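You operate a simulated robot arm through the tools that you are given. There is no shell and no other tool.

You are at the controls of a simulated robot arm. One attempt, no reset.

TASK
Brush the shoe on the bench, then polish its toe cap.
Fine: brush, cloth and tin lid go back; shut the shoe-care box. A coat counts when it lies all over at full strength: go over it till it gets no stronger. What is to be rubbed or washed off counts as gone when no trace of it is left.

Only the result counts: the job must be done as asked and must still hold three seconds after the hand-in. Knocking over, shifting, dropping, spilling or breaking anything else fails it. Lids that push on must go on centred and level and be pressed home; caps that screw on are set level and turned clockwise until they are tight. Flat cloth is picked up by pressing the open fingertips on it (5 to 10 N) and closing them slowly along it; thin cloth reads only 2 to 8 mm in the jaws.

THE ROBOT
A 7-joint arm with a two-finger parallel gripper, fixed in place. Base frame: the origin is on the floor under the middle of its stand, x ahead of it, y to its left, z up; the work surface is at about z = 0.45. Units: m, degrees, N and s.
With the tool pointing down near the work surface it reaches from about 0.1 to 0.68 m from the base axis. Its first joint turns from -166.0 to 166.0 degrees. Payload 1.57 kg.
The TCP is the grasp point between the finger pads, 0.03 m short of the fingertips. In the tool frame z runs along the fingers and y along their closing line. Largest opening 0.11 m; finger width 0.024, thickness 0.012; the body of the gripper, 0.048 by 0.112 m, starts 0.078 m behind the TCP.
Orientation is told as [roll, pitch, yaw] about the base's x, y, z axes, in that order, counted from this pose: with the fingers straight down and closing along the base's y, the tool's x points along the base's -x, its y along +y and its z along -z.

THE INTERFACE
- The arm moves only by the tool send_rows. Its arguments are lists of equal length, an entry for each row: "dp": the shift along the base's x, y, z in m, a list of three; "turn": the turn, a rotation vector about the base's x, y, z in degrees, a list of three; "jaw": the gripper command, from -1 (shut) to 1 (fully open), values between in proportion. In form: {"dp": [[dx, dy, dz], ...], "turn": [[ax, ay, az], ...], "jaw": [jaw, ...]}. A call has 1 to 20 rows; each row shifts and turns the commanded pose from where the row before left it. Each row takes 0.2 s and may step no farther than 0.05 m and 8.6 degrees from the row before; otherwise, or with a gripper value out of range, the whole call is refused. A pose out of reach is approached as far as the arm can. The call stops where the force on the tool passes 70 N (or 10 N more than at its start, if that is more) or the arm is blocked; 0.2 s more then pass. The fingers move at their own pace (about 0.045 m/s each) and stop on an object; they squeeze with about 33 N. The grip force told is the motor's: it shows also when the fingers shut on nothing. Time passes only in rows, and 0.2 s behind the last, so rows that do not move let the fingers close. The reply holds the time, the measured pose of the TCP, the force on the tool along the base axes, the opening and the grip force, in the units named above and with some noise, with the torque about the TCP (base axes, N m) and any sound that the robot's microphone picked up.
- Cameras (640 x 400 px; columns grow to the right, rows downward): "scene" is fixed at [0.4003, -0.6498, 1.0984]; the picture's right is [0.99, -0.14, 0.00], its down [-0.06, -0.46, -0.89] and it looks along [0.12, 0.88, -0.46] (base axes); focal length 344 px, centre (320, 200). "wrist" rides on the gripper at [0.07, 0.016, -0.141] in the tool frame; the picture's right is [-0.23, 0.97, 0.00], its down [-0.86, -0.20, -0.48] and it looks along [-0.47, -0.11, 0.88] (tool axes); focal length 222 px, centre (320, 200). There is no depth. A picture from a camera that has moved, and an enlarged one, comes with that camera's place and axes in the base frame and with its lens.
- camera(camera): a new picture of that camera. No time passes.
- move_column(by): slides the trunk up (or, below 0, down) by that many m; the arm rides with it, the base frame stays. It gives what a move gives, with no picture.
- zoom(camera, box): a new picture of the part [left, top, right, bottom] of that camera's present view, enlarged. No time passes.
- close_job(): hands the job in; it is judged then, once.

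Nothing tells you positions but the pictures and the camera data. Unless the task says otherwise, let go and move clear before handing in.

The tools are called by a JSON object that holds its "op" and its "data". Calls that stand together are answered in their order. send_rows: Moves the arm, as the interface text tells. Its arguments: {"type":"object","properties":{"dp":{"type":"array"},"turn":{"type":"array"},"jaw":{"type":"array"}},"required":["dp","turn","jaw"]} The other tools are called the same way: move_column (by) moves the trunk up or down; camera (camera) takes a picture; zoom (camera, box) takes an enlarged picture of a part of a camera's view; close_job () hands the job in.

At the start:

```text
time_s: 0.0
position: [0.266, 0.4222, 0.8956]
tool_rot: [0.0, 0.1, -0.1]
contact_force: [0.2, -0.1, -0.5]
wrist_torque: [0.0, -0.01, 0.01]
finger_gap: 0.11
grip_force: 0.1
trunk travel left (down, up): [-0.425, 0.165]
```

scene: 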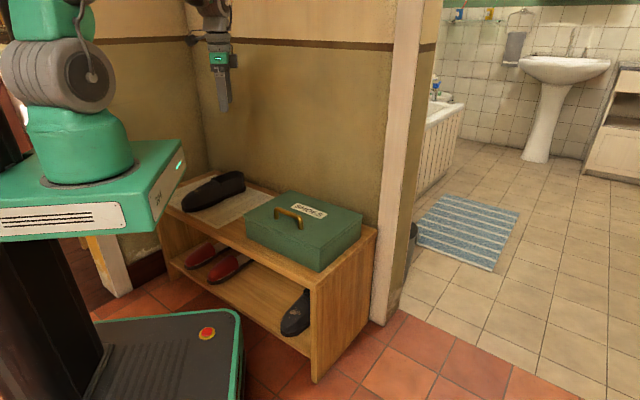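
wrist: 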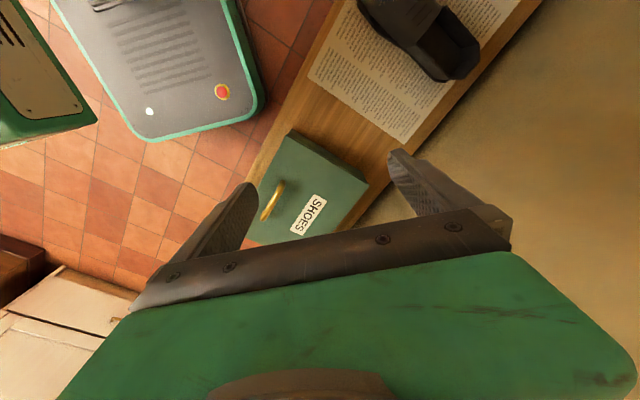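

I see a wooden bench with a dark shoe on newspaper on the left and a closed green box labelled "SHOES" with a brass handle on the right. I will look closer before moving.

{"op": "zoom", "data": {"camera": "scene", "box": [150, 150, 390, 300]}}

{"op": "zoom", "data": {"camera": "wrist", "box": [200, 0, 560, 240]}}

{"op": "zoom", "data": {"camera": "scene", "box": [160, 160, 260, 222]}}

{"op": "zoom", "data": {"camera": "scene", "box": [240, 180, 370, 275]}}

```text
2.67 times, centred on (270, 225) of scene
camera zoom: at [0.4003, -0.6498, 1.0984], right [0.99, -0.14, 0.0], down [-0.06, -0.46, -0.89], along [0.12, 0.88, -0.46], focal length 918 px, centre (453, 133)
```

zoom: 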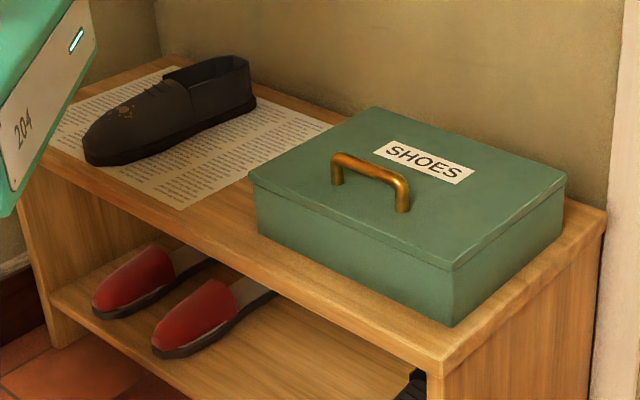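

```text
1.67 times, centred on (380, 120) of wrist
camera zoom: at [0.1969, 0.4404, 1.0368], right [0.23, 0.97, 0.0], down [0.86, -0.2, 0.48], along [0.47, -0.11, -0.88], focal length 370 px, centre (220, 333)
```

zoom: 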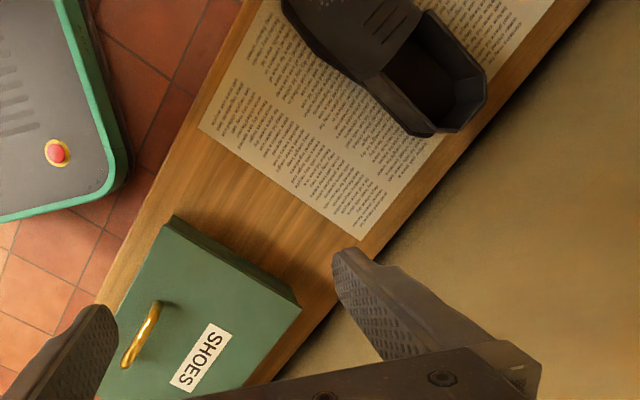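

```text
6.40 times, centred on (210, 191) of scene
camera zoom: at [0.4003, -0.6498, 1.0984], right [0.99, -0.14, 0.0], down [-0.06, -0.46, -0.89], along [0.12, 0.88, -0.46], focal length 2202 px, centre (1024, 258)
```

zoom: 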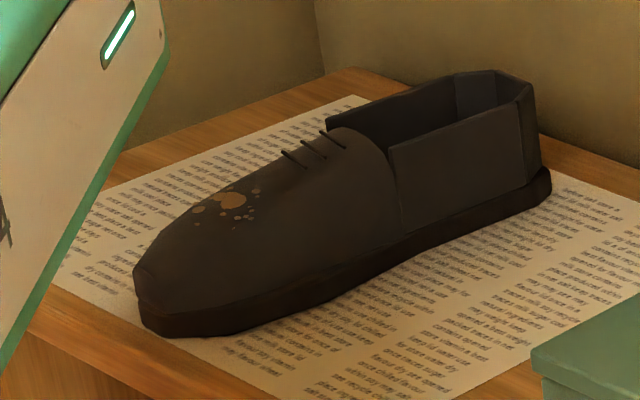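

```text
4.21 times, centred on (305, 228) of scene
camera zoom: at [0.4003, -0.6498, 1.0984], right [0.99, -0.14, 0.0], down [-0.06, -0.46, -0.89], along [0.12, 0.88, -0.46], focal length 1449 px, centre (383, 84)
```

zoom: 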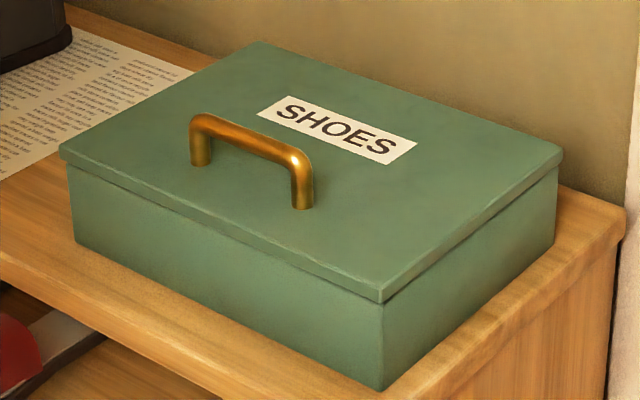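

The box sits at about x 0.48, y 0.33, turned 45°, with its lid top near z 0.53 and its handle at about (0.43, 0.29), close to the front edge, so the hinge is probably along the wall. The shoe points its toe toward (0.03, 0.61) and has a mud patch on the vamp. I'll turn the gripper to match the box and look from above.

{"op": "send_rows", "data": {"dp": [[0.015, -0.025, 0], [0.015, -0.025, 0], [0.015, -0.025, 0], [0.015, -0.025, 0], [0.015, -0.025, 0], [0.015, -0.025, 0]], "turn": [[0, 0, -7.5], [0, 0, -7.5], [0, 0, -7.5], [0, 0, -7.5], [0, 0, -7.5], [0, 0, -7.5]], "jaw": [1, 1, 1, 1, 1, 1]}}

{"op": "camera", "data": {"camera": "wrist"}}

{"op": "camera", "data": {"camera": "scene"}}

```text
time_s: 1.4
position: [0.356, 0.2723, 0.8951]
tool_rot: [0.0, 0.1, -45.0]
contact_force: [-0.3, -0.1, -0.3]
wrist_torque: [-0.01, 0.01, -0.01]
finger_gap: 0.11
grip_force: 0.2
trunk travel left (down, up): [-0.425, 0.165]
```

```text
taken
camera wrist: at [0.3187, 0.334, 1.0369], right [0.85, 0.53, 0.0], down [0.46, -0.75, 0.48], along [0.25, -0.41, -0.88], focal length 222 px, centre (320, 200)
```

wrist: 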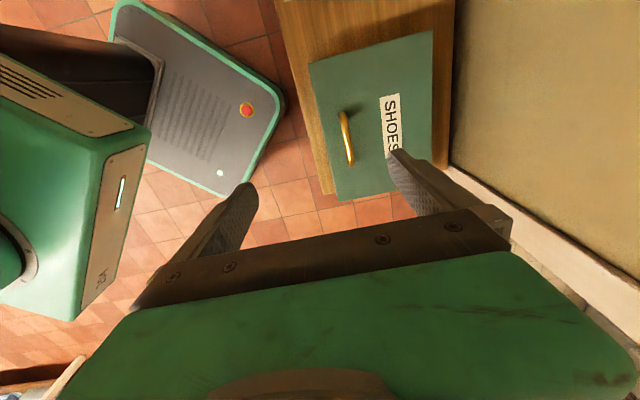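

```text
taken
```

scene: 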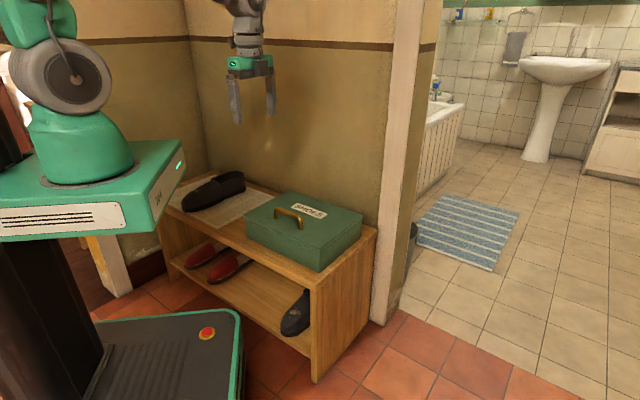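

{"op": "zoom", "data": {"camera": "wrist", "box": [270, 20, 470, 210]}}

{"op": "zoom", "data": {"camera": "scene", "box": [240, 180, 380, 275]}}

```text
2.11 times, centred on (370, 115) of wrist
camera zoom: at [0.3187, 0.334, 1.0369], right [0.85, 0.53, 0.0], down [0.46, -0.75, 0.48], along [0.25, -0.41, -0.88], focal length 468 px, centre (215, 379)
```

zoom: 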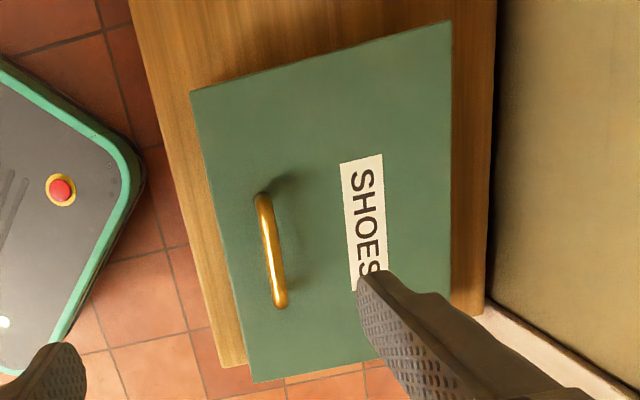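

```text
4.21 times, centred on (310, 228) of scene
camera zoom: at [0.4003, -0.6498, 1.0984], right [0.99, -0.14, 0.0], down [-0.06, -0.46, -0.89], along [0.12, 0.88, -0.46], focal length 1449 px, centre (362, 84)
```

zoom: 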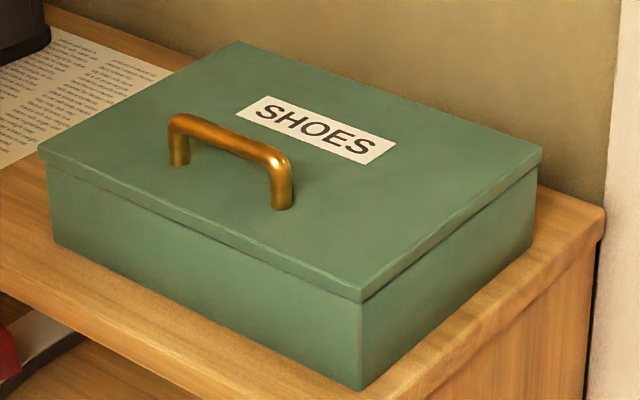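

The wrist and scene views agree: the lid top is at about z 0.538, and the handle bar is centred near (0.427, 0.272, 0.574). I will tilt the fingers 45° so they point down and toward the wall, and come in at the handle from the front.

{"op": "send_rows", "data": {"dp": [[0.003, -0.006, -0.035], [0.003, -0.006, -0.035], [0.003, -0.006, -0.035], [0.003, -0.006, -0.035], [0.003, -0.006, -0.035], [0.003, -0.006, -0.035]], "turn": [[5.303, -5.303, 0], [5.303, -5.303, 0], [5.303, -5.303, 0], [5.303, -5.303, 0], [5.303, -5.303, 0], [5.303, -5.303, 0]], "jaw": [-0.36, -0.36, -0.36, -0.36, -0.36, -0.36]}}

{"op": "camera", "data": {"camera": "wrist"}}

{"op": "camera", "data": {"camera": "scene"}}

```text
time_s: 2.8
position: [0.3732, 0.2353, 0.6871]
tool_rot: [45.2, 0.1, -44.9]
contact_force: [0.3, 0.6, -0.4]
wrist_torque: [-0.02, -0.02, -0.01]
finger_gap: 0.0353
grip_force: 0.0
trunk travel left (down, up): [-0.425, 0.165]
```

```text
taken
camera wrist: at [0.2624, 0.2228, 0.7969], right [0.65, 0.33, 0.69], down [0.27, -0.94, 0.2], along [0.71, 0.06, -0.7], focal length 222 px, centre (320, 200)
```

wrist: 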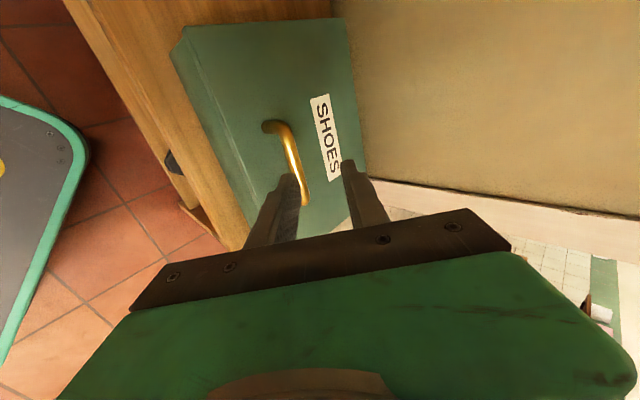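

```text
taken
```

scene: 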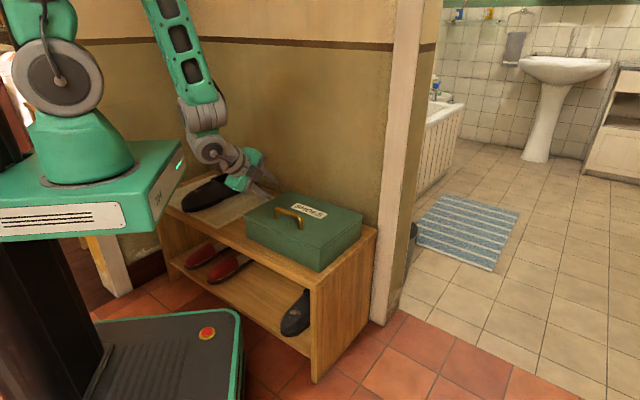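

{"op": "send_rows", "data": {"dp": [[0.0065, 0.0025, -0.024], [0.0065, 0.0025, -0.024], [0.0065, 0.0025, -0.024]], "turn": [[0, 0, 0], [0, 0, 0], [0, 0, 0]], "jaw": [-0.36, -0.36, -0.36]}}

{"op": "camera", "data": {"camera": "wrist"}}

{"op": "zoom", "data": {"camera": "scene", "box": [210, 140, 370, 270]}}

```text
time_s: 3.6
position: [0.3944, 0.2434, 0.6142]
tool_rot: [45.0, 0.0, -45.0]
contact_force: [0.5, 0.0, 1.1]
wrist_torque: [-0.01, -0.03, 0.01]
finger_gap: 0.0353
grip_force: 0.1
trunk travel left (down, up): [-0.425, 0.165]
```

```text
taken
camera wrist: at [0.2832, 0.2313, 0.7256], right [0.65, 0.33, 0.69], down [0.27, -0.94, 0.2], along [0.71, 0.06, -0.7], focal length 222 px, centre (320, 200)
```

wrist: 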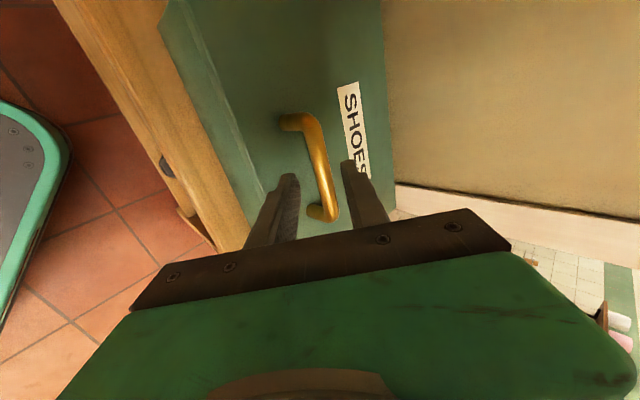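

```text
3.08 times, centred on (290, 205) of scene
camera zoom: at [0.4003, -0.6498, 1.0984], right [0.99, -0.14, 0.0], down [-0.06, -0.46, -0.89], along [0.12, 0.88, -0.46], focal length 1059 px, centre (412, 185)
```

zoom: 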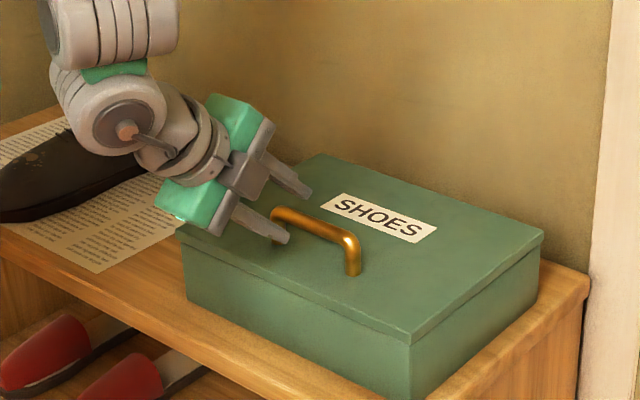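

{"op": "zoom", "data": {"camera": "wrist", "box": [240, 90, 400, 240]}}

{"op": "zoom", "data": {"camera": "scene", "box": [250, 170, 330, 220]}}

```text
2.67 times, centred on (320, 165) of wrist
camera zoom: at [0.2832, 0.2313, 0.7256], right [0.65, 0.33, 0.69], down [0.27, -0.94, 0.2], along [0.71, 0.06, -0.7], focal length 592 px, centre (320, 293)
```

zoom: 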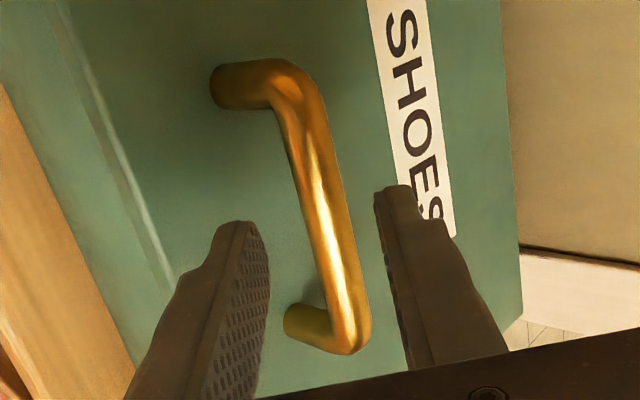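

```text
8.00 times, centred on (290, 195) of scene
camera zoom: at [0.4003, -0.6498, 1.0984], right [0.99, -0.14, 0.0], down [-0.06, -0.46, -0.89], along [0.12, 0.88, -0.46], focal length 2753 px, centre (560, 240)
```

zoom: 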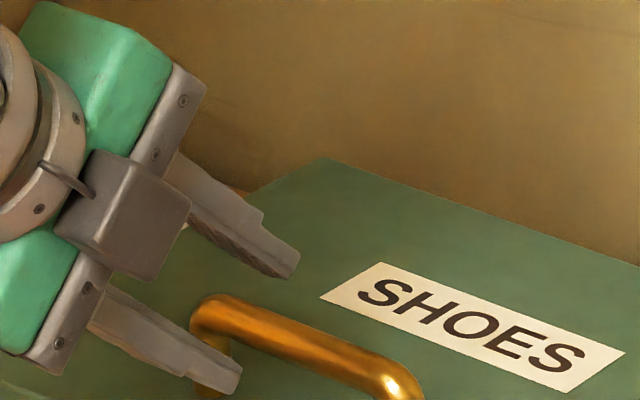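

The bar lies between the finger lines, slightly to the right of centre. I'll slide in along the finger axis so the lower finger passes under the bar.

{"op": "send_rows", "data": {"dp": [[0.0039, -0.0039, 0], [0.0039, -0.0039, 0], [0.0056, 0.0056, -0.008], [0.0056, 0.0056, -0.008], [0.0056, 0.0056, -0.008], [0.0056, 0.0056, -0.008]], "turn": [[0, 0, 0], [0, 0, 0], [0, 0, 0], [0, 0, 0], [0, 0, 0], [0, 0, 0]], "jaw": [-0.36, -0.36, -0.36, -0.36, -0.36, -0.36]}}

{"op": "zoom", "data": {"camera": "wrist", "box": [240, 90, 400, 240]}}

{"op": "zoom", "data": {"camera": "scene", "box": [250, 170, 350, 240]}}

```text
time_s: 5.0
position: [0.421, 0.2582, 0.5823]
tool_rot: [45.0, 0.0, -44.9]
contact_force: [-8.0, -7.5, 11.4]
wrist_torque: [-0.25, 0.32, 0.02]
finger_gap: 0.0348
grip_force: 0.1
trunk travel left (down, up): [-0.425, 0.165]
```

```text
2.67 times, centred on (320, 165) of wrist
camera zoom: at [0.3111, 0.2455, 0.6933], right [0.65, 0.33, 0.69], down [0.27, -0.94, 0.2], along [0.71, 0.06, -0.7], focal length 592 px, centre (320, 293)
```

zoom: 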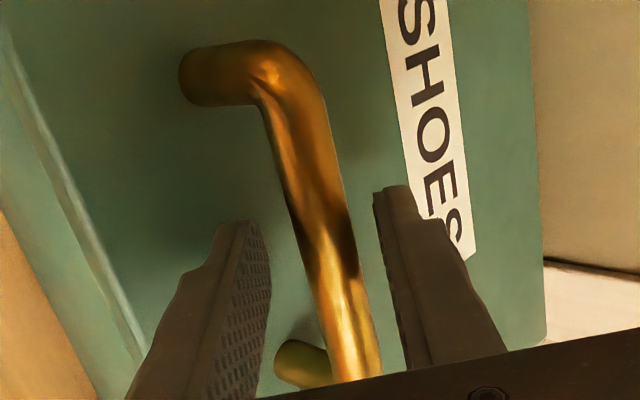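

```text
5.71 times, centred on (300, 205) of scene
camera zoom: at [0.4003, -0.6498, 1.0984], right [0.99, -0.14, 0.0], down [-0.06, -0.46, -0.89], along [0.12, 0.88, -0.46], focal length 1966 px, centre (434, 171)
```

zoom: 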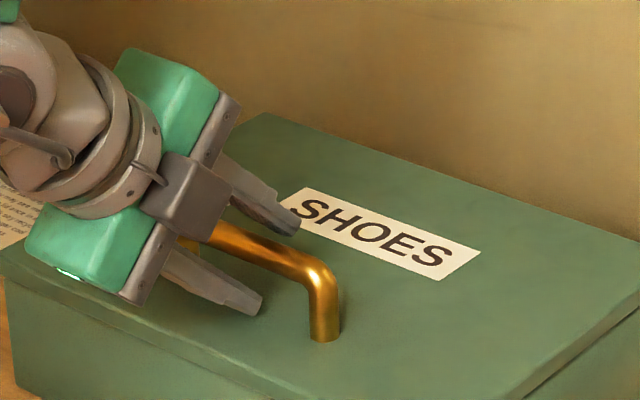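

The lower fingertip is just touching the lid, which puts the lid top at z≈0.54, and the bar is between the fingers. I'll back off 2 mm and close on it.

{"op": "send_rows", "data": {"dp": [[-0.0015, -0.0015, 0.002], [0, 0, 0], [0, 0, 0], [0, 0, 0], [0, 0, 0]], "turn": [[0, 0, 0], [0, 0, 0], [0, 0, 0], [0, 0, 0], [0, 0, 0]], "jaw": [-0.36, -1, -1, -1, -1]}}

{"op": "zoom", "data": {"camera": "wrist", "box": [240, 90, 400, 240]}}

```text
time_s: 6.2
position: [0.4204, 0.258, 0.5858]
tool_rot: [45.1, -0.1, -45.0]
contact_force: [5.8, 9.4, 9.9]
wrist_torque: [0.3, 0.04, 0.17]
finger_gap: 0.0159
grip_force: 31.4
trunk travel left (down, up): [-0.425, 0.165]
```

```text
2.67 times, centred on (320, 165) of wrist
camera zoom: at [0.3115, 0.2459, 0.6958], right [0.64, 0.33, 0.69], down [0.27, -0.94, 0.2], along [0.72, 0.06, -0.7], focal length 592 px, centre (320, 293)
```

zoom: 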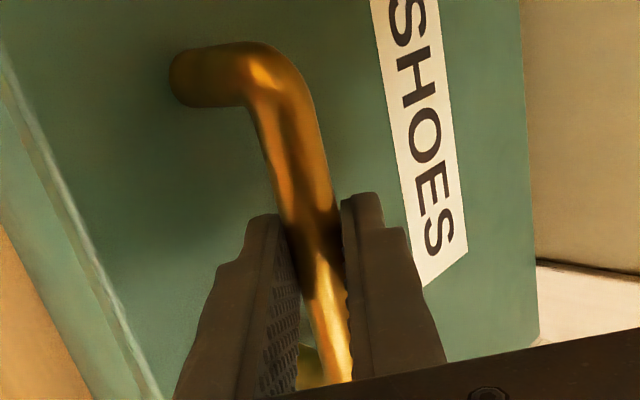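

The bar is gripped (gap 16 mm). I'll lift along an arc about a hinge assumed at the back edge (n≈0.675, z≈0.53), 20° first, and check forces and the picture.

{"op": "send_rows", "data": {"dp": [[0.0034, 0.0034, 0.016], [0.0044, 0.0044, 0.0156], [0.0053, 0.0053, 0.015], [0.0062, 0.0062, 0.0142]], "turn": [[0, 0, 0], [0, 0, 0], [0, 0, 0], [0, 0, 0]], "jaw": [-1, -1, -1, -1]}}

{"op": "zoom", "data": {"camera": "scene", "box": [200, 130, 400, 280]}}

```text
time_s: 7.2
position: [0.4391, 0.2755, 0.6435]
tool_rot: [44.7, 0.1, -45.0]
contact_force: [-0.6, 1.0, -4.4]
wrist_torque: [-0.16, 0.1, 0.01]
finger_gap: 0.0156
grip_force: 31.1
trunk travel left (down, up): [-0.425, 0.165]
```

```text
2.67 times, centred on (300, 205) of scene
camera zoom: at [0.4003, -0.6498, 1.0984], right [0.99, -0.14, 0.0], down [-0.06, -0.46, -0.89], along [0.12, 0.88, -0.46], focal length 918 px, centre (373, 187)
```

zoom: 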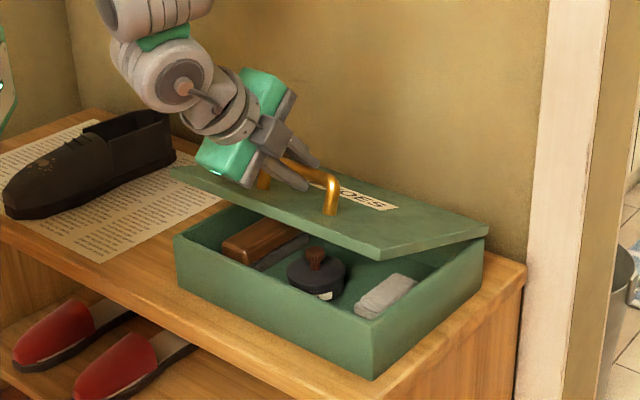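

The lid is hinged at the back as expected. Inside I can see a brush on the left, a round tin with a knob in the middle, and a folded cloth on the right. I'll keep swinging the lid open.

{"op": "send_rows", "data": {"dp": [[0.0071, 0.0071, 0.0134], [0.0079, 0.0079, 0.0126], [0.0086, 0.0086, 0.0114], [0.0093, 0.0093, 0.0104], [0.0099, 0.0099, 0.0092], [0.0104, 0.0104, 0.008]], "turn": [[0, 0, 0], [0, 0, 0], [0, 0, 0], [0, 0, 0], [0, 0, 0], [0, 0, 0]], "jaw": [-1, -1, -1, -1, -1, -1]}}

{"op": "zoom", "data": {"camera": "scene", "box": [200, 110, 400, 280]}}

```text
time_s: 8.6
position: [0.4953, 0.3309, 0.7086]
tool_rot: [44.8, 0.0, -44.9]
contact_force: [0.7, -1.9, -2.6]
wrist_torque: [-0.14, -0.08, -0.18]
finger_gap: 0.0158
grip_force: 31.5
trunk travel left (down, up): [-0.425, 0.165]
```

```text
2.35 times, centred on (300, 195) of scene
camera zoom: at [0.4003, -0.6498, 1.0984], right [0.99, -0.14, 0.0], down [-0.06, -0.46, -0.89], along [0.12, 0.88, -0.46], focal length 810 px, centre (367, 212)
```

zoom: 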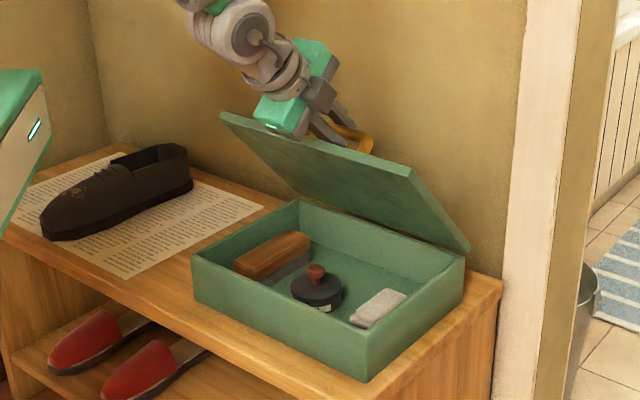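

{"op": "send_rows", "data": {"dp": [[0.0114, 0.0114, 0.0073], [0.0118, 0.0118, 0.0058], [0.0121, 0.0121, 0.0044], [0.0124, 0.0124, 0.0029]], "turn": [[-3.11, 3.11, 0], [-3.11, 3.11, 0], [-3.11, 3.11, 0], [-3.11, 3.11, 0]], "jaw": [-1, -1, -1, -1]}}

{"op": "zoom", "data": {"camera": "scene", "box": [200, 110, 400, 280]}}

```text
time_s: 9.6
position: [0.5425, 0.3795, 0.7304]
tool_rot: [27.3, 0.0, -45.0]
contact_force: [1.8, 0.7, -7.3]
wrist_torque: [0.18, -0.01, 0.08]
finger_gap: 0.0157
grip_force: 31.2
trunk travel left (down, up): [-0.425, 0.165]
```

```text
2.35 times, centred on (300, 195) of scene
camera zoom: at [0.4003, -0.6498, 1.0984], right [0.99, -0.14, 0.0], down [-0.06, -0.46, -0.89], along [0.12, 0.88, -0.46], focal length 810 px, centre (367, 212)
```

zoom: 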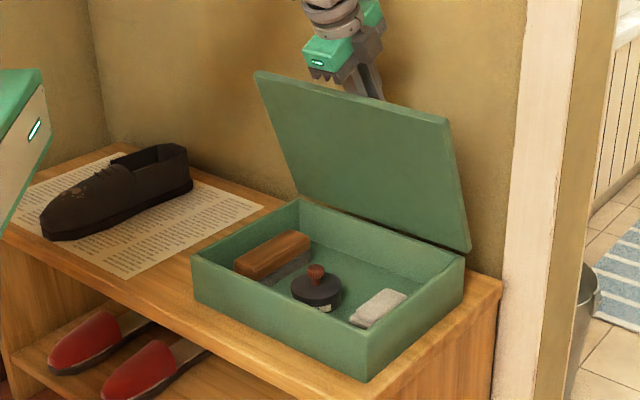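

{"op": "send_rows", "data": {"dp": [[0.0124, 0.0124, 0.0005], [0.0126, 0.0126, -0.0012], [0.0124, 0.0124, -0.0025], [0.0123, 0.0123, -0.0037]], "turn": [[-3.11, 3.11, 0], [-3.11, 3.11, 0], [-3.11, 3.11, 0], [-3.11, 3.11, 0]], "jaw": [-1, -1, -1, -1]}}

{"op": "zoom", "data": {"camera": "scene", "box": [200, 110, 400, 280]}}

{"op": "camera", "data": {"camera": "wrist"}}

```text
time_s: 10.6
position: [0.592, 0.4292, 0.7259]
tool_rot: [10.1, 0.0, -44.8]
contact_force: [0.2, 4.2, 9.2]
wrist_torque: [0.13, -0.16, -0.04]
finger_gap: 0.0157
grip_force: 31.2
trunk travel left (down, up): [-0.425, 0.165]
```

```text
2.35 times, centred on (300, 195) of scene
camera zoom: at [0.4003, -0.6498, 1.0984], right [0.99, -0.14, 0.0], down [-0.06, -0.46, -0.89], along [0.12, 0.88, -0.46], focal length 810 px, centre (367, 212)
```

zoom: 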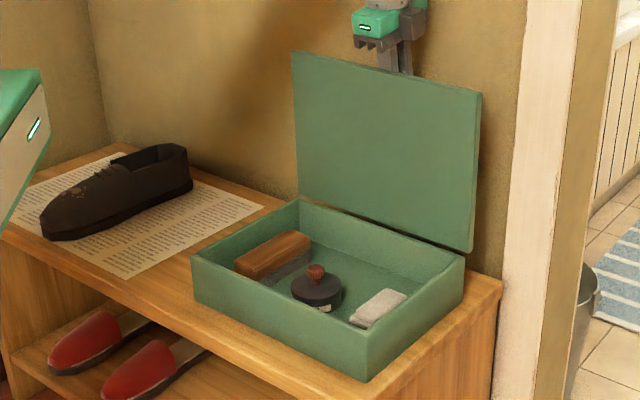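

```text
taken
camera wrist: at [0.5376, 0.4724, 0.8673], right [0.84, 0.52, 0.17], down [0.41, -0.8, 0.44], along [0.36, -0.3, -0.88], focal length 222 px, centre (320, 200)
```

wrist: 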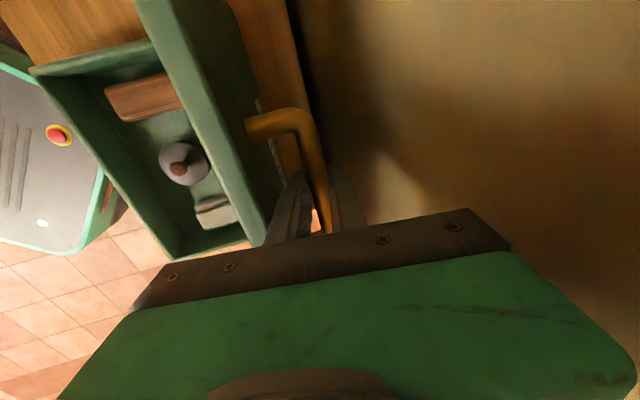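

{"op": "send_rows", "data": {"dp": [[0.0065, 0.0065, -0.003], [0.0065, 0.0065, -0.0035]], "turn": [[-2, 2, 0], [-2, 2, 0]], "jaw": [-1, -1]}}

{"op": "zoom", "data": {"camera": "scene", "box": [200, 110, 400, 280]}}

{"op": "camera", "data": {"camera": "wrist"}}

```text
time_s: 11.2
position: [0.5978, 0.4348, 0.7243]
tool_rot: [4.1, 0.0, -44.9]
contact_force: [-49.7, -38.7, 29.7]
wrist_torque: [4.29, -4.32, -0.13]
finger_gap: 0.0157
grip_force: 31.3
trunk travel left (down, up): [-0.425, 0.165]
stopped in row 2: the force on the tool passed its limit at 91 N (the readings are from after the stop); the commanded pose is now the measured one
```

```text
2.35 times, centred on (300, 195) of scene
camera zoom: at [0.4003, -0.6498, 1.0984], right [0.99, -0.14, 0.0], down [-0.06, -0.46, -0.89], along [0.12, 0.88, -0.46], focal length 810 px, centre (367, 212)
```

zoom: 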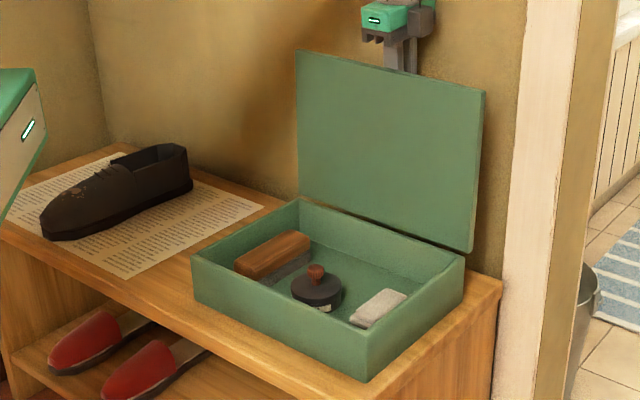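

```text
taken
camera wrist: at [0.5542, 0.4888, 0.8654], right [0.85, 0.53, 0.07], down [0.44, -0.77, 0.46], along [0.3, -0.36, -0.88], focal length 222 px, centre (320, 200)
```

wrist: 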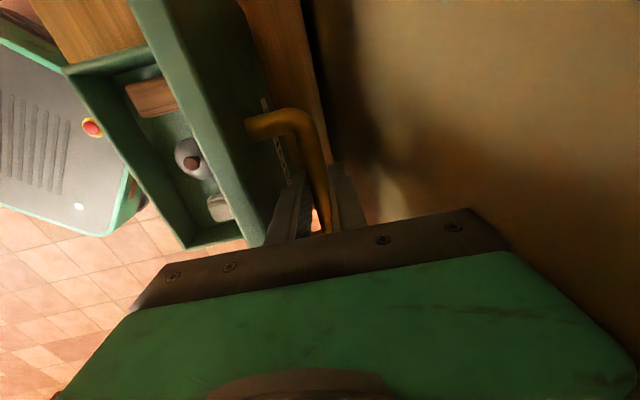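

The gripper body met the wall: the force acts about 0.1 m above the TCP. The lid is at about 92°, so I'll tilt the gripper back off the wall and ease the jaws open a little to see which way the lid tends to go.

{"op": "send_rows", "data": {"dp": [[0, 0, 0], [0, 0, 0], [0, 0, 0]], "turn": [[3.5, -3.5, 0], [1.5, -1.5, 0], [0, 0, 0]], "jaw": [-1, -1, -1]}}

{"op": "send_rows", "data": {"dp": [[0, 0, 0], [0, 0, 0], [0, 0, 0]], "turn": [[0, 0, 0], [0, 0, 0], [0, 0, 0]], "jaw": [-0.6, -0.6, -0.6]}}

{"op": "zoom", "data": {"camera": "scene", "box": [200, 90, 400, 260]}}

{"op": "camera", "data": {"camera": "wrist"}}

```text
time_s: 12.0
position: [0.6007, 0.4362, 0.72]
tool_rot: [11.4, 0.0, -45.1]
contact_force: [-12.4, -3.2, 28.7]
wrist_torque: [-2.33, 3.04, -0.83]
finger_gap: 0.0153
grip_force: 31.1
trunk travel left (down, up): [-0.425, 0.165]
```

```text
time_s: 12.8
position: [0.6021, 0.4381, 0.7224]
tool_rot: [11.4, -0.1, -44.9]
contact_force: [-7.1, -0.8, 34.8]
wrist_torque: [-1.93, 2.3, -0.65]
finger_gap: 0.0205
grip_force: 0.1
trunk travel left (down, up): [-0.425, 0.165]
```

```text
2.35 times, centred on (300, 175) of scene
camera zoom: at [0.4003, -0.6498, 1.0984], right [0.99, -0.14, 0.0], down [-0.06, -0.46, -0.89], along [0.12, 0.88, -0.46], focal length 810 px, centre (367, 259)
```

zoom: 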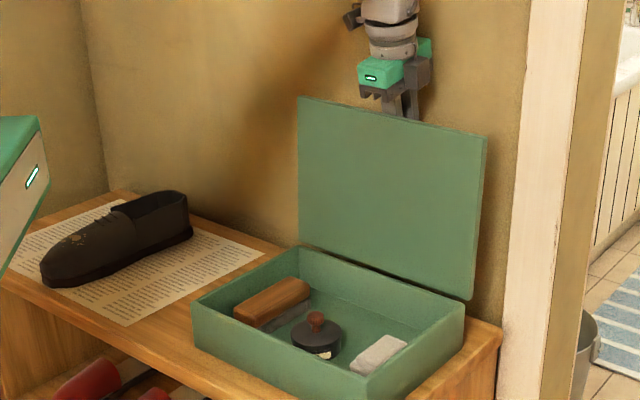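

```text
taken
camera wrist: at [0.545, 0.4795, 0.862], right [0.83, 0.52, 0.19], down [0.4, -0.81, 0.43], along [0.38, -0.28, -0.88], focal length 222 px, centre (320, 200)
```

wrist: 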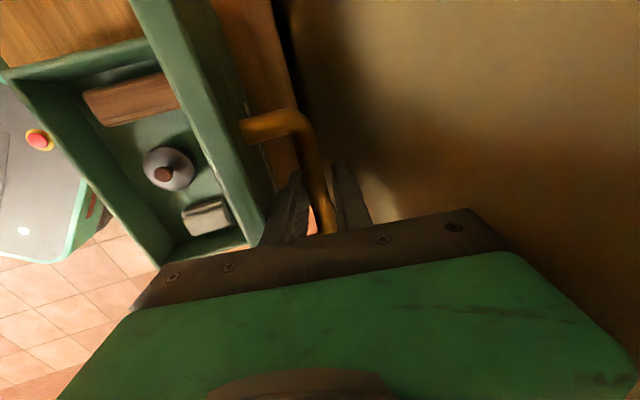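

{"op": "zoom", "data": {"camera": "wrist", "box": [220, 80, 420, 240]}}

{"op": "zoom", "data": {"camera": "scene", "box": [265, 80, 345, 130]}}

```text
2.50 times, centred on (320, 160) of wrist
camera zoom: at [0.545, 0.4795, 0.862], right [0.83, 0.52, 0.19], down [0.4, -0.81, 0.43], along [0.38, -0.28, -0.88], focal length 555 px, centre (320, 300)
```

zoom: 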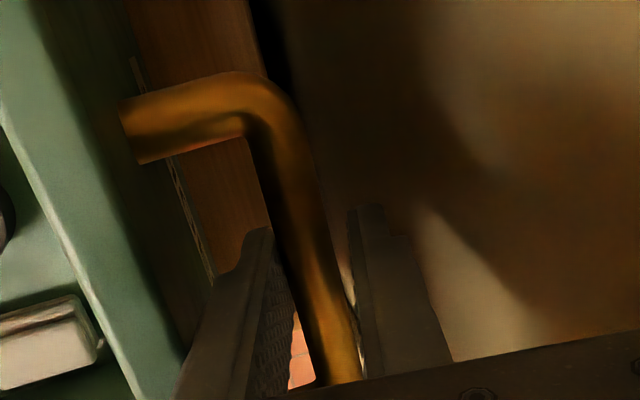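

```text
8.00 times, centred on (305, 105) of scene
camera zoom: at [0.4003, -0.6498, 1.0984], right [0.99, -0.14, 0.0], down [-0.06, -0.46, -0.89], along [0.12, 0.88, -0.46], focal length 2753 px, centre (440, 960)
```

zoom: 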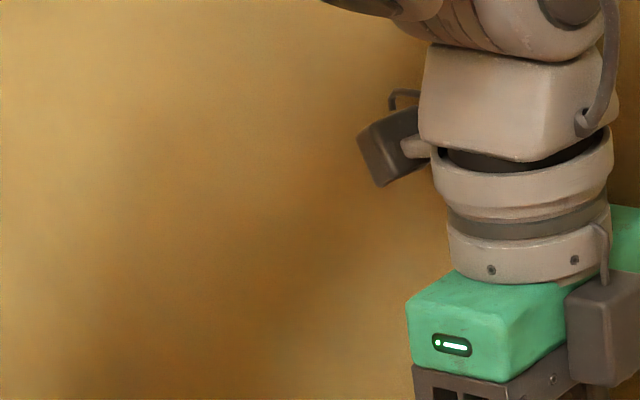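

{"op": "send_rows", "data": {"dp": [[0, 0, 0.004], [0, 0, 0]], "turn": [[0, 0, 0], [0, 0, 0]], "jaw": [-0.6, -0.6]}}

```text
time_s: 13.4
position: [0.6024, 0.4354, 0.7192]
tool_rot: [10.9, 0.0, -45.1]
contact_force: [0.8, -0.6, -3.9]
wrist_torque: [-0.13, 0.03, 0.01]
finger_gap: 0.0225
grip_force: 0.3
trunk travel left (down, up): [-0.425, 0.165]
```

{"op": "send_rows", "data": {"dp": [[0, 0, 0], [0, 0, 0], [0, 0, 0]], "turn": [[0, 0, 0], [0, 0, 0], [0, 0, 0]], "jaw": [-0.5, -0.4, -0.4]}}

{"op": "zoom", "data": {"camera": "wrist", "box": [220, 80, 420, 240]}}

{"op": "zoom", "data": {"camera": "scene", "box": [200, 90, 400, 260]}}

```text
time_s: 14.2
position: [0.6021, 0.4385, 0.7212]
tool_rot: [11.1, 0.0, -45.0]
contact_force: [0.5, -0.3, -0.7]
wrist_torque: [0.02, -0.02, -0.02]
finger_gap: 0.0328
grip_force: 0.1
trunk travel left (down, up): [-0.425, 0.165]
```

```text
2.50 times, centred on (320, 160) of wrist
camera zoom: at [0.546, 0.4799, 0.8626], right [0.84, 0.52, 0.19], down [0.4, -0.81, 0.43], along [0.37, -0.28, -0.88], focal length 555 px, centre (320, 300)
```

zoom: 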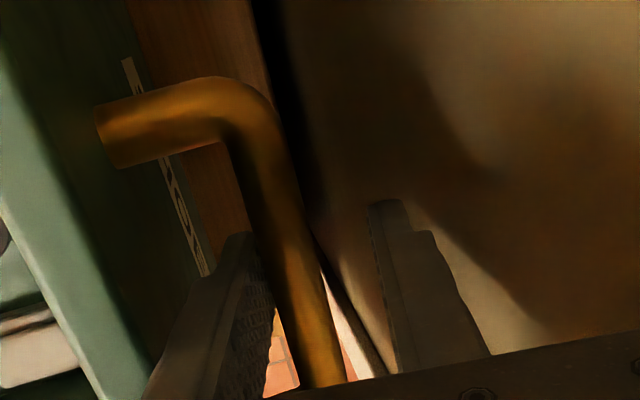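

```text
2.35 times, centred on (300, 175) of scene
camera zoom: at [0.4003, -0.6498, 1.0984], right [0.99, -0.14, 0.0], down [-0.06, -0.46, -0.89], along [0.12, 0.88, -0.46], focal length 810 px, centre (367, 259)
```

zoom: 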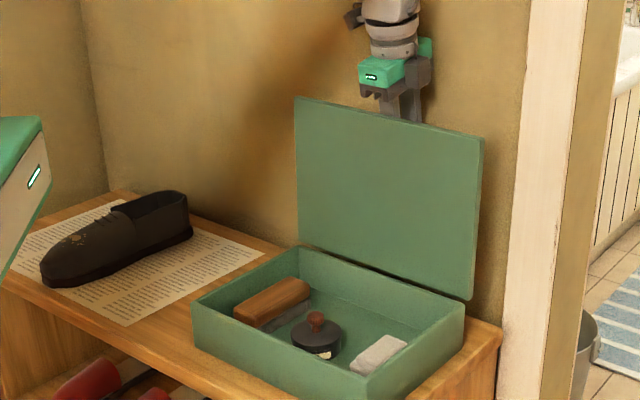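

The bar followed the front finger, so at this angle the lid still wants to close. I'll re-grip and push it further back, keeping the gripper body tilted away from the wall.

{"op": "send_rows", "data": {"dp": [[0, 0, 0], [0, 0, 0], [0, 0, 0], [0.004, 0.004, -0.001], [0.004, 0.004, -0.002]], "turn": [[0, 0, 0], [0, 0, 0], [0, 0, 0], [0, 0, 0], [0, 0, 0]], "jaw": [-0.8, -0.8, -0.8, -0.8, -0.8]}}

{"op": "zoom", "data": {"camera": "wrist", "box": [220, 80, 420, 240]}}

{"op": "zoom", "data": {"camera": "scene", "box": [200, 90, 400, 260]}}

```text
time_s: 15.4
position: [0.6047, 0.4402, 0.719]
tool_rot: [10.2, 0.2, -44.9]
contact_force: [-37.1, -31.4, 17.2]
wrist_torque: [-5.06, 3.31, -0.2]
finger_gap: 0.0154
grip_force: 31.0
trunk travel left (down, up): [-0.425, 0.165]
```

```text
2.50 times, centred on (320, 160) of wrist
camera zoom: at [0.5502, 0.4839, 0.8598], right [0.84, 0.52, 0.17], down [0.41, -0.8, 0.43], along [0.36, -0.29, -0.88], focal length 555 px, centre (320, 300)
```

zoom: 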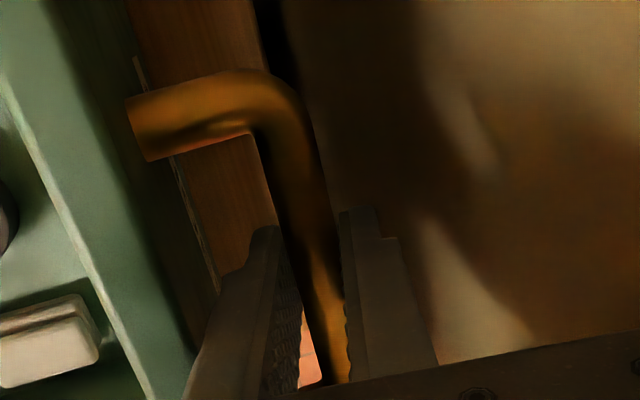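

```text
2.35 times, centred on (300, 175) of scene
camera zoom: at [0.4003, -0.6498, 1.0984], right [0.99, -0.14, 0.0], down [-0.06, -0.46, -0.89], along [0.12, 0.88, -0.46], focal length 810 px, centre (367, 259)
```

zoom: 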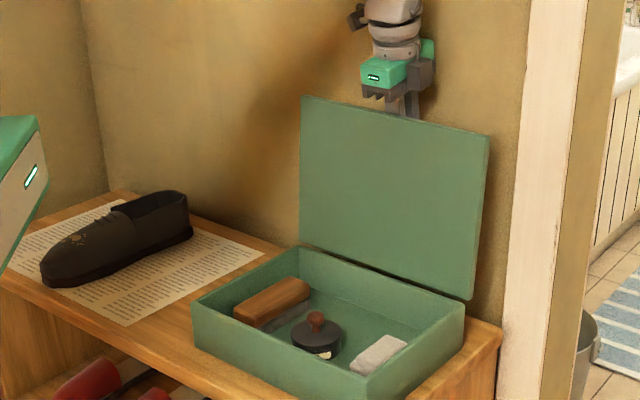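

{"op": "send_rows", "data": {"dp": [[-0.002, -0.002, 0.001], [0, 0, 0], [0, 0, 0], [0, 0, 0]], "turn": [[0, 0, 0], [0, 0, 0], [0, 0, 0], [0, 0, 0]], "jaw": [-0.8, -0.6, -0.6, -0.6]}}

{"op": "zoom", "data": {"camera": "wrist", "box": [220, 80, 420, 240]}}

{"op": "zoom", "data": {"camera": "scene", "box": [270, 120, 350, 220]}}

{"op": "send_rows", "data": {"dp": [[0, 0, 0], [0, 0, 0], [0, 0, 0]], "turn": [[0, 0, 0], [0, 0, 0], [0, 0, 0]], "jaw": [-0.4, -0.4, -0.4]}}

{"op": "zoom", "data": {"camera": "wrist", "box": [220, 80, 420, 240]}}

{"op": "zoom", "data": {"camera": "scene", "box": [270, 120, 350, 220]}}

```text
time_s: 16.4
position: [0.6053, 0.4404, 0.7211]
tool_rot: [10.8, 0.2, -44.9]
contact_force: [-36.0, -27.0, 2.5]
wrist_torque: [0.95, 0.0, -1.03]
finger_gap: 0.0255
grip_force: 2.2
trunk travel left (down, up): [-0.425, 0.165]
```

```text
2.50 times, centred on (320, 160) of wrist
camera zoom: at [0.5498, 0.4835, 0.8615], right [0.84, 0.52, 0.18], down [0.4, -0.81, 0.43], along [0.37, -0.29, -0.88], focal length 555 px, centre (320, 300)
```

zoom: 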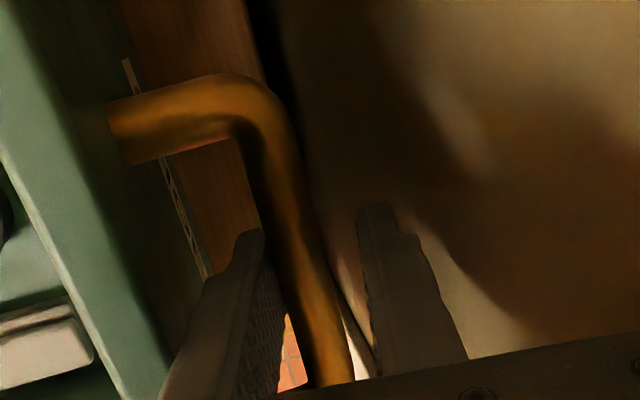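

```text
4.00 times, centred on (310, 170) of scene
camera zoom: at [0.4003, -0.6498, 1.0984], right [0.99, -0.14, 0.0], down [-0.06, -0.46, -0.89], along [0.12, 0.88, -0.46], focal length 1376 px, centre (360, 320)
```

zoom: 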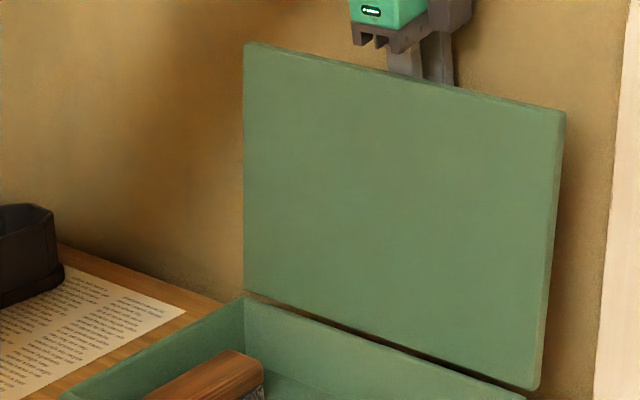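

```text
time_s: 17.2
position: [0.6063, 0.441, 0.7203]
tool_rot: [11.0, 0.0, -44.9]
contact_force: [-38.6, -31.2, -2.8]
wrist_torque: [2.63, -3.33, -0.14]
finger_gap: 0.0326
grip_force: 0.0
trunk travel left (down, up): [-0.425, 0.165]
```

```text
2.50 times, centred on (320, 160) of wrist
camera zoom: at [0.5497, 0.4834, 0.8615], right [0.84, 0.52, 0.19], down [0.4, -0.81, 0.43], along [0.37, -0.29, -0.88], focal length 555 px, centre (320, 300)
```

zoom: 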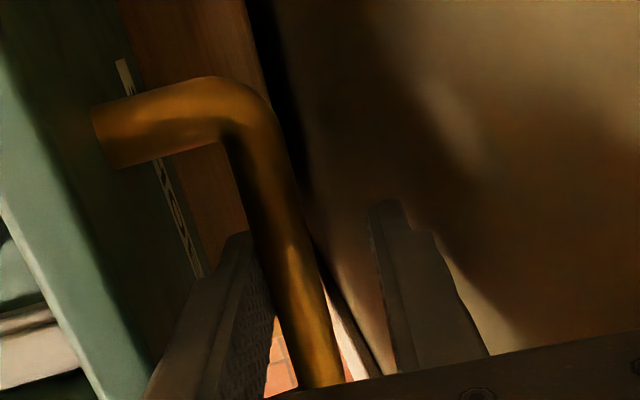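

```text
4.00 times, centred on (310, 170) of scene
camera zoom: at [0.4003, -0.6498, 1.0984], right [0.99, -0.14, 0.0], down [-0.06, -0.46, -0.89], along [0.12, 0.88, -0.46], focal length 1376 px, centre (360, 320)
```

zoom: 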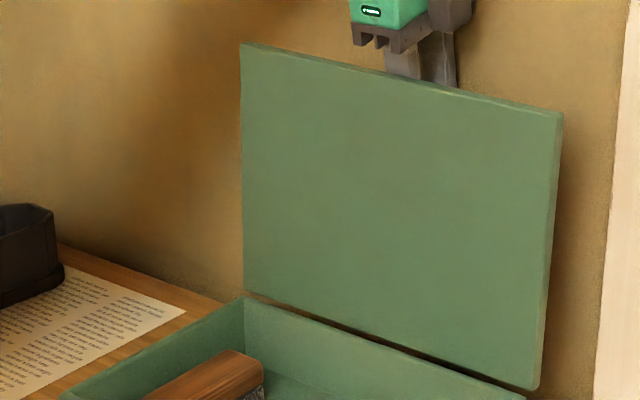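

The steady push is the gripper body against the wall, at n≈0.78. It was the front finger's back, pressing on the lid's edge as the jaw opened, that dragged the lid forward. I'll push the lid back again with a narrow jaw, then draw the fingers straight out along their own line.

{"op": "send_rows", "data": {"dp": [[-0.001, -0.001, 0], [-0.001, -0.001, 0], [0, 0, 0]], "turn": [[0, 0, 0], [0, 0, 0], [0, 0, 0]], "jaw": [-0.7, -0.7, -0.7]}}

{"op": "send_rows", "data": {"dp": [[-0.001, -0.001, 0], [-0.001, -0.001, 0], [0, 0, 0]], "turn": [[0, 0, 0], [0, 0, 0], [0, 0, 0]], "jaw": [-0.64, -0.64, -0.64]}}

{"op": "zoom", "data": {"camera": "wrist", "box": [220, 80, 420, 240]}}

```text
time_s: 18.0
position: [0.6062, 0.4415, 0.7211]
tool_rot: [11.1, -0.1, -45.0]
contact_force: [-21.7, -13.0, -4.3]
wrist_torque: [0.19, 0.02, -0.58]
finger_gap: 0.0283
grip_force: 6.8
trunk travel left (down, up): [-0.425, 0.165]
```

```text
time_s: 18.8
position: [0.605, 0.4396, 0.7203]
tool_rot: [11.2, 0.0, -44.9]
contact_force: [-10.7, -2.3, -2.0]
wrist_torque: [-0.87, 1.14, -0.44]
finger_gap: 0.0279
grip_force: 4.2
trunk travel left (down, up): [-0.425, 0.165]
```

```text
2.50 times, centred on (320, 160) of wrist
camera zoom: at [0.5486, 0.4823, 0.8613], right [0.84, 0.52, 0.19], down [0.4, -0.81, 0.43], along [0.38, -0.28, -0.88], focal length 555 px, centre (320, 300)
```

zoom: 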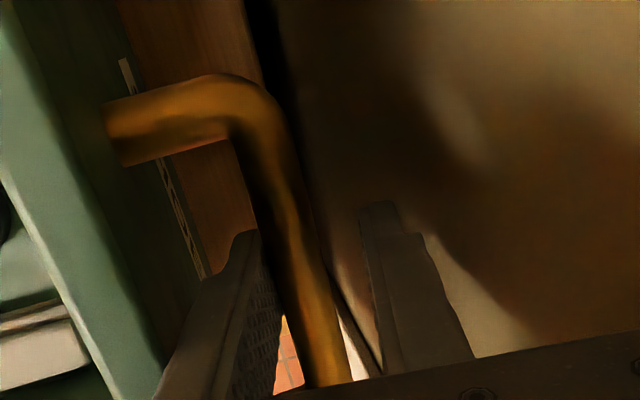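

{"op": "send_rows", "data": {"dp": [[-0.002, -0.002, 0], [-0.002, -0.002, 0], [0, 0, 0], [0, 0, 0]], "turn": [[-1.4, 1.4, 0], [-1.4, 1.4, 0], [0, 0, 0], [0, 0, 0]], "jaw": [-0.64, -0.64, -0.64, -0.64]}}

{"op": "zoom", "data": {"camera": "wrist", "box": [220, 80, 420, 240]}}

{"op": "zoom", "data": {"camera": "scene", "box": [270, 120, 350, 220]}}

```text
time_s: 19.8
position: [0.6005, 0.4369, 0.7198]
tool_rot: [7.3, 0.1, -44.9]
contact_force: [0.8, 0.0, 0.1]
wrist_torque: [-0.01, 0.02, -0.02]
finger_gap: 0.0193
grip_force: 0.0
trunk travel left (down, up): [-0.425, 0.165]
```

```text
2.50 times, centred on (320, 160) of wrist
camera zoom: at [0.5511, 0.4855, 0.8612], right [0.84, 0.52, 0.12], down [0.42, -0.79, 0.45], along [0.33, -0.33, -0.89], focal length 555 px, centre (320, 300)
```

zoom: 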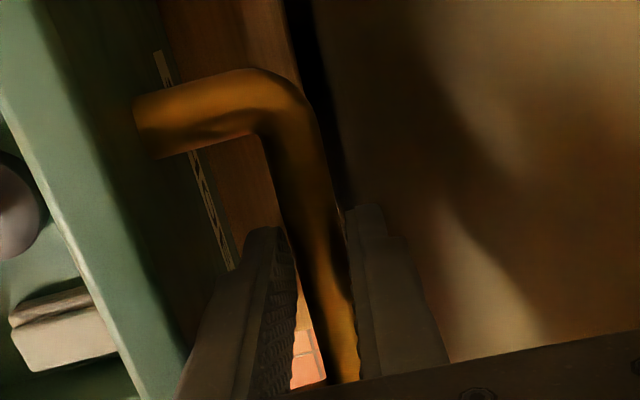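

```text
4.00 times, centred on (310, 170) of scene
camera zoom: at [0.4003, -0.6498, 1.0984], right [0.99, -0.14, 0.0], down [-0.06, -0.46, -0.89], along [0.12, 0.88, -0.46], focal length 1376 px, centre (360, 320)
```

zoom: 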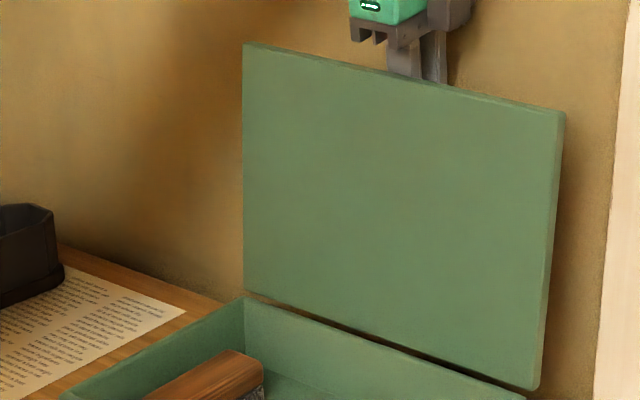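

Zero force now, and the bar is loose between the fingers, so the lid is standing on its own. I'll withdraw slowly.

{"op": "send_rows", "data": {"dp": [[-0.0007, -0.0007, 0.008], [-0.0007, -0.0007, 0.008], [0, 0, 0]], "turn": [[0, 0, 0], [0, 0, 0], [0, 0, 0]], "jaw": [-0.64, -0.64, -0.64]}}

{"op": "zoom", "data": {"camera": "scene", "box": [270, 120, 350, 220]}}

```text
time_s: 20.6
position: [0.5997, 0.4338, 0.7356]
tool_rot: [7.2, 0.1, -44.8]
contact_force: [0.1, -0.2, 0.8]
wrist_torque: [-0.05, 0.04, -0.03]
finger_gap: 0.0196
grip_force: 0.1
trunk travel left (down, up): [-0.425, 0.165]
```

```text
4.00 times, centred on (310, 170) of scene
camera zoom: at [0.4003, -0.6498, 1.0984], right [0.99, -0.14, 0.0], down [-0.06, -0.46, -0.89], along [0.12, 0.88, -0.46], focal length 1376 px, centre (360, 320)
```

zoom: 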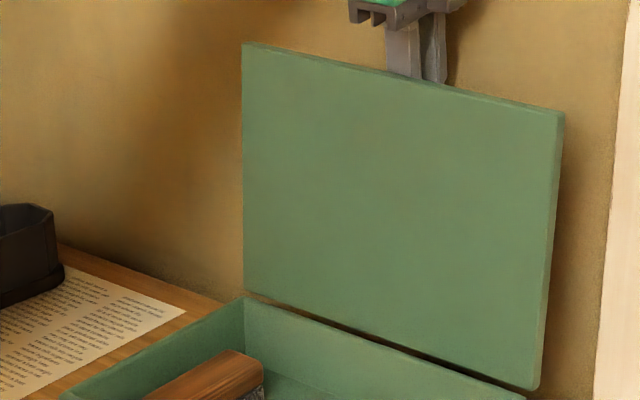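

{"op": "send_rows", "data": {"dp": [[-0.0007, -0.0007, 0.008], [-0.0007, -0.0007, 0.008], [0, 0, 0]], "turn": [[0, 0, 0], [0, 0, 0], [0, 0, 0]], "jaw": [-0.64, -0.64, -0.64]}}

{"op": "zoom", "data": {"camera": "scene", "box": [270, 120, 350, 220]}}

{"op": "camera", "data": {"camera": "wrist"}}

```text
time_s: 21.4
position: [0.5976, 0.4329, 0.7513]
tool_rot: [7.1, 0.0, -44.9]
contact_force: [0.6, 0.1, 0.8]
wrist_torque: [-0.01, 0.01, 0.0]
finger_gap: 0.02
grip_force: 0.1
trunk travel left (down, up): [-0.425, 0.165]
```

```text
4.00 times, centred on (310, 170) of scene
camera zoom: at [0.4003, -0.6498, 1.0984], right [0.99, -0.14, 0.0], down [-0.06, -0.46, -0.89], along [0.12, 0.88, -0.46], focal length 1376 px, centre (360, 320)
```

zoom: 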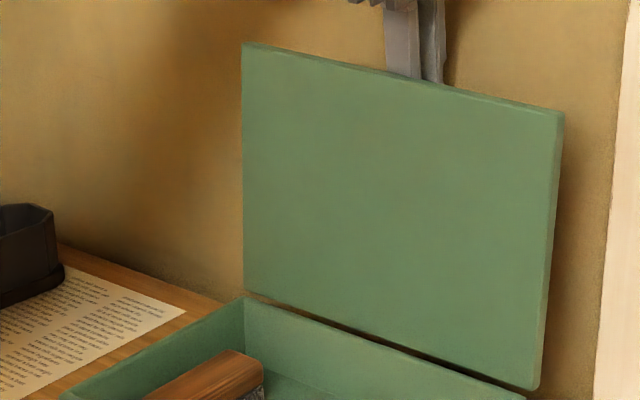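

```text
taken
camera wrist: at [0.5482, 0.4821, 0.8925], right [0.84, 0.52, 0.12], down [0.42, -0.79, 0.45], along [0.33, -0.33, -0.89], focal length 222 px, centre (320, 200)
```

wrist: 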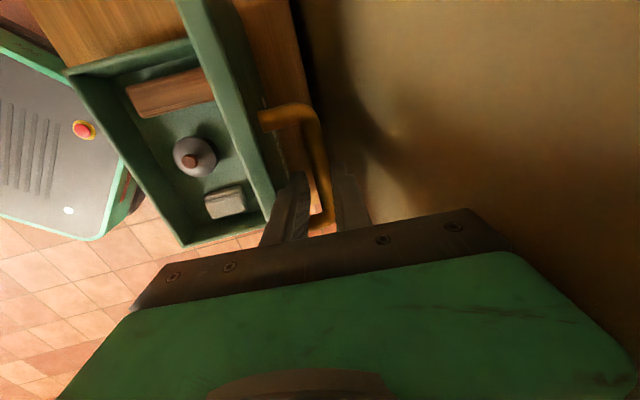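

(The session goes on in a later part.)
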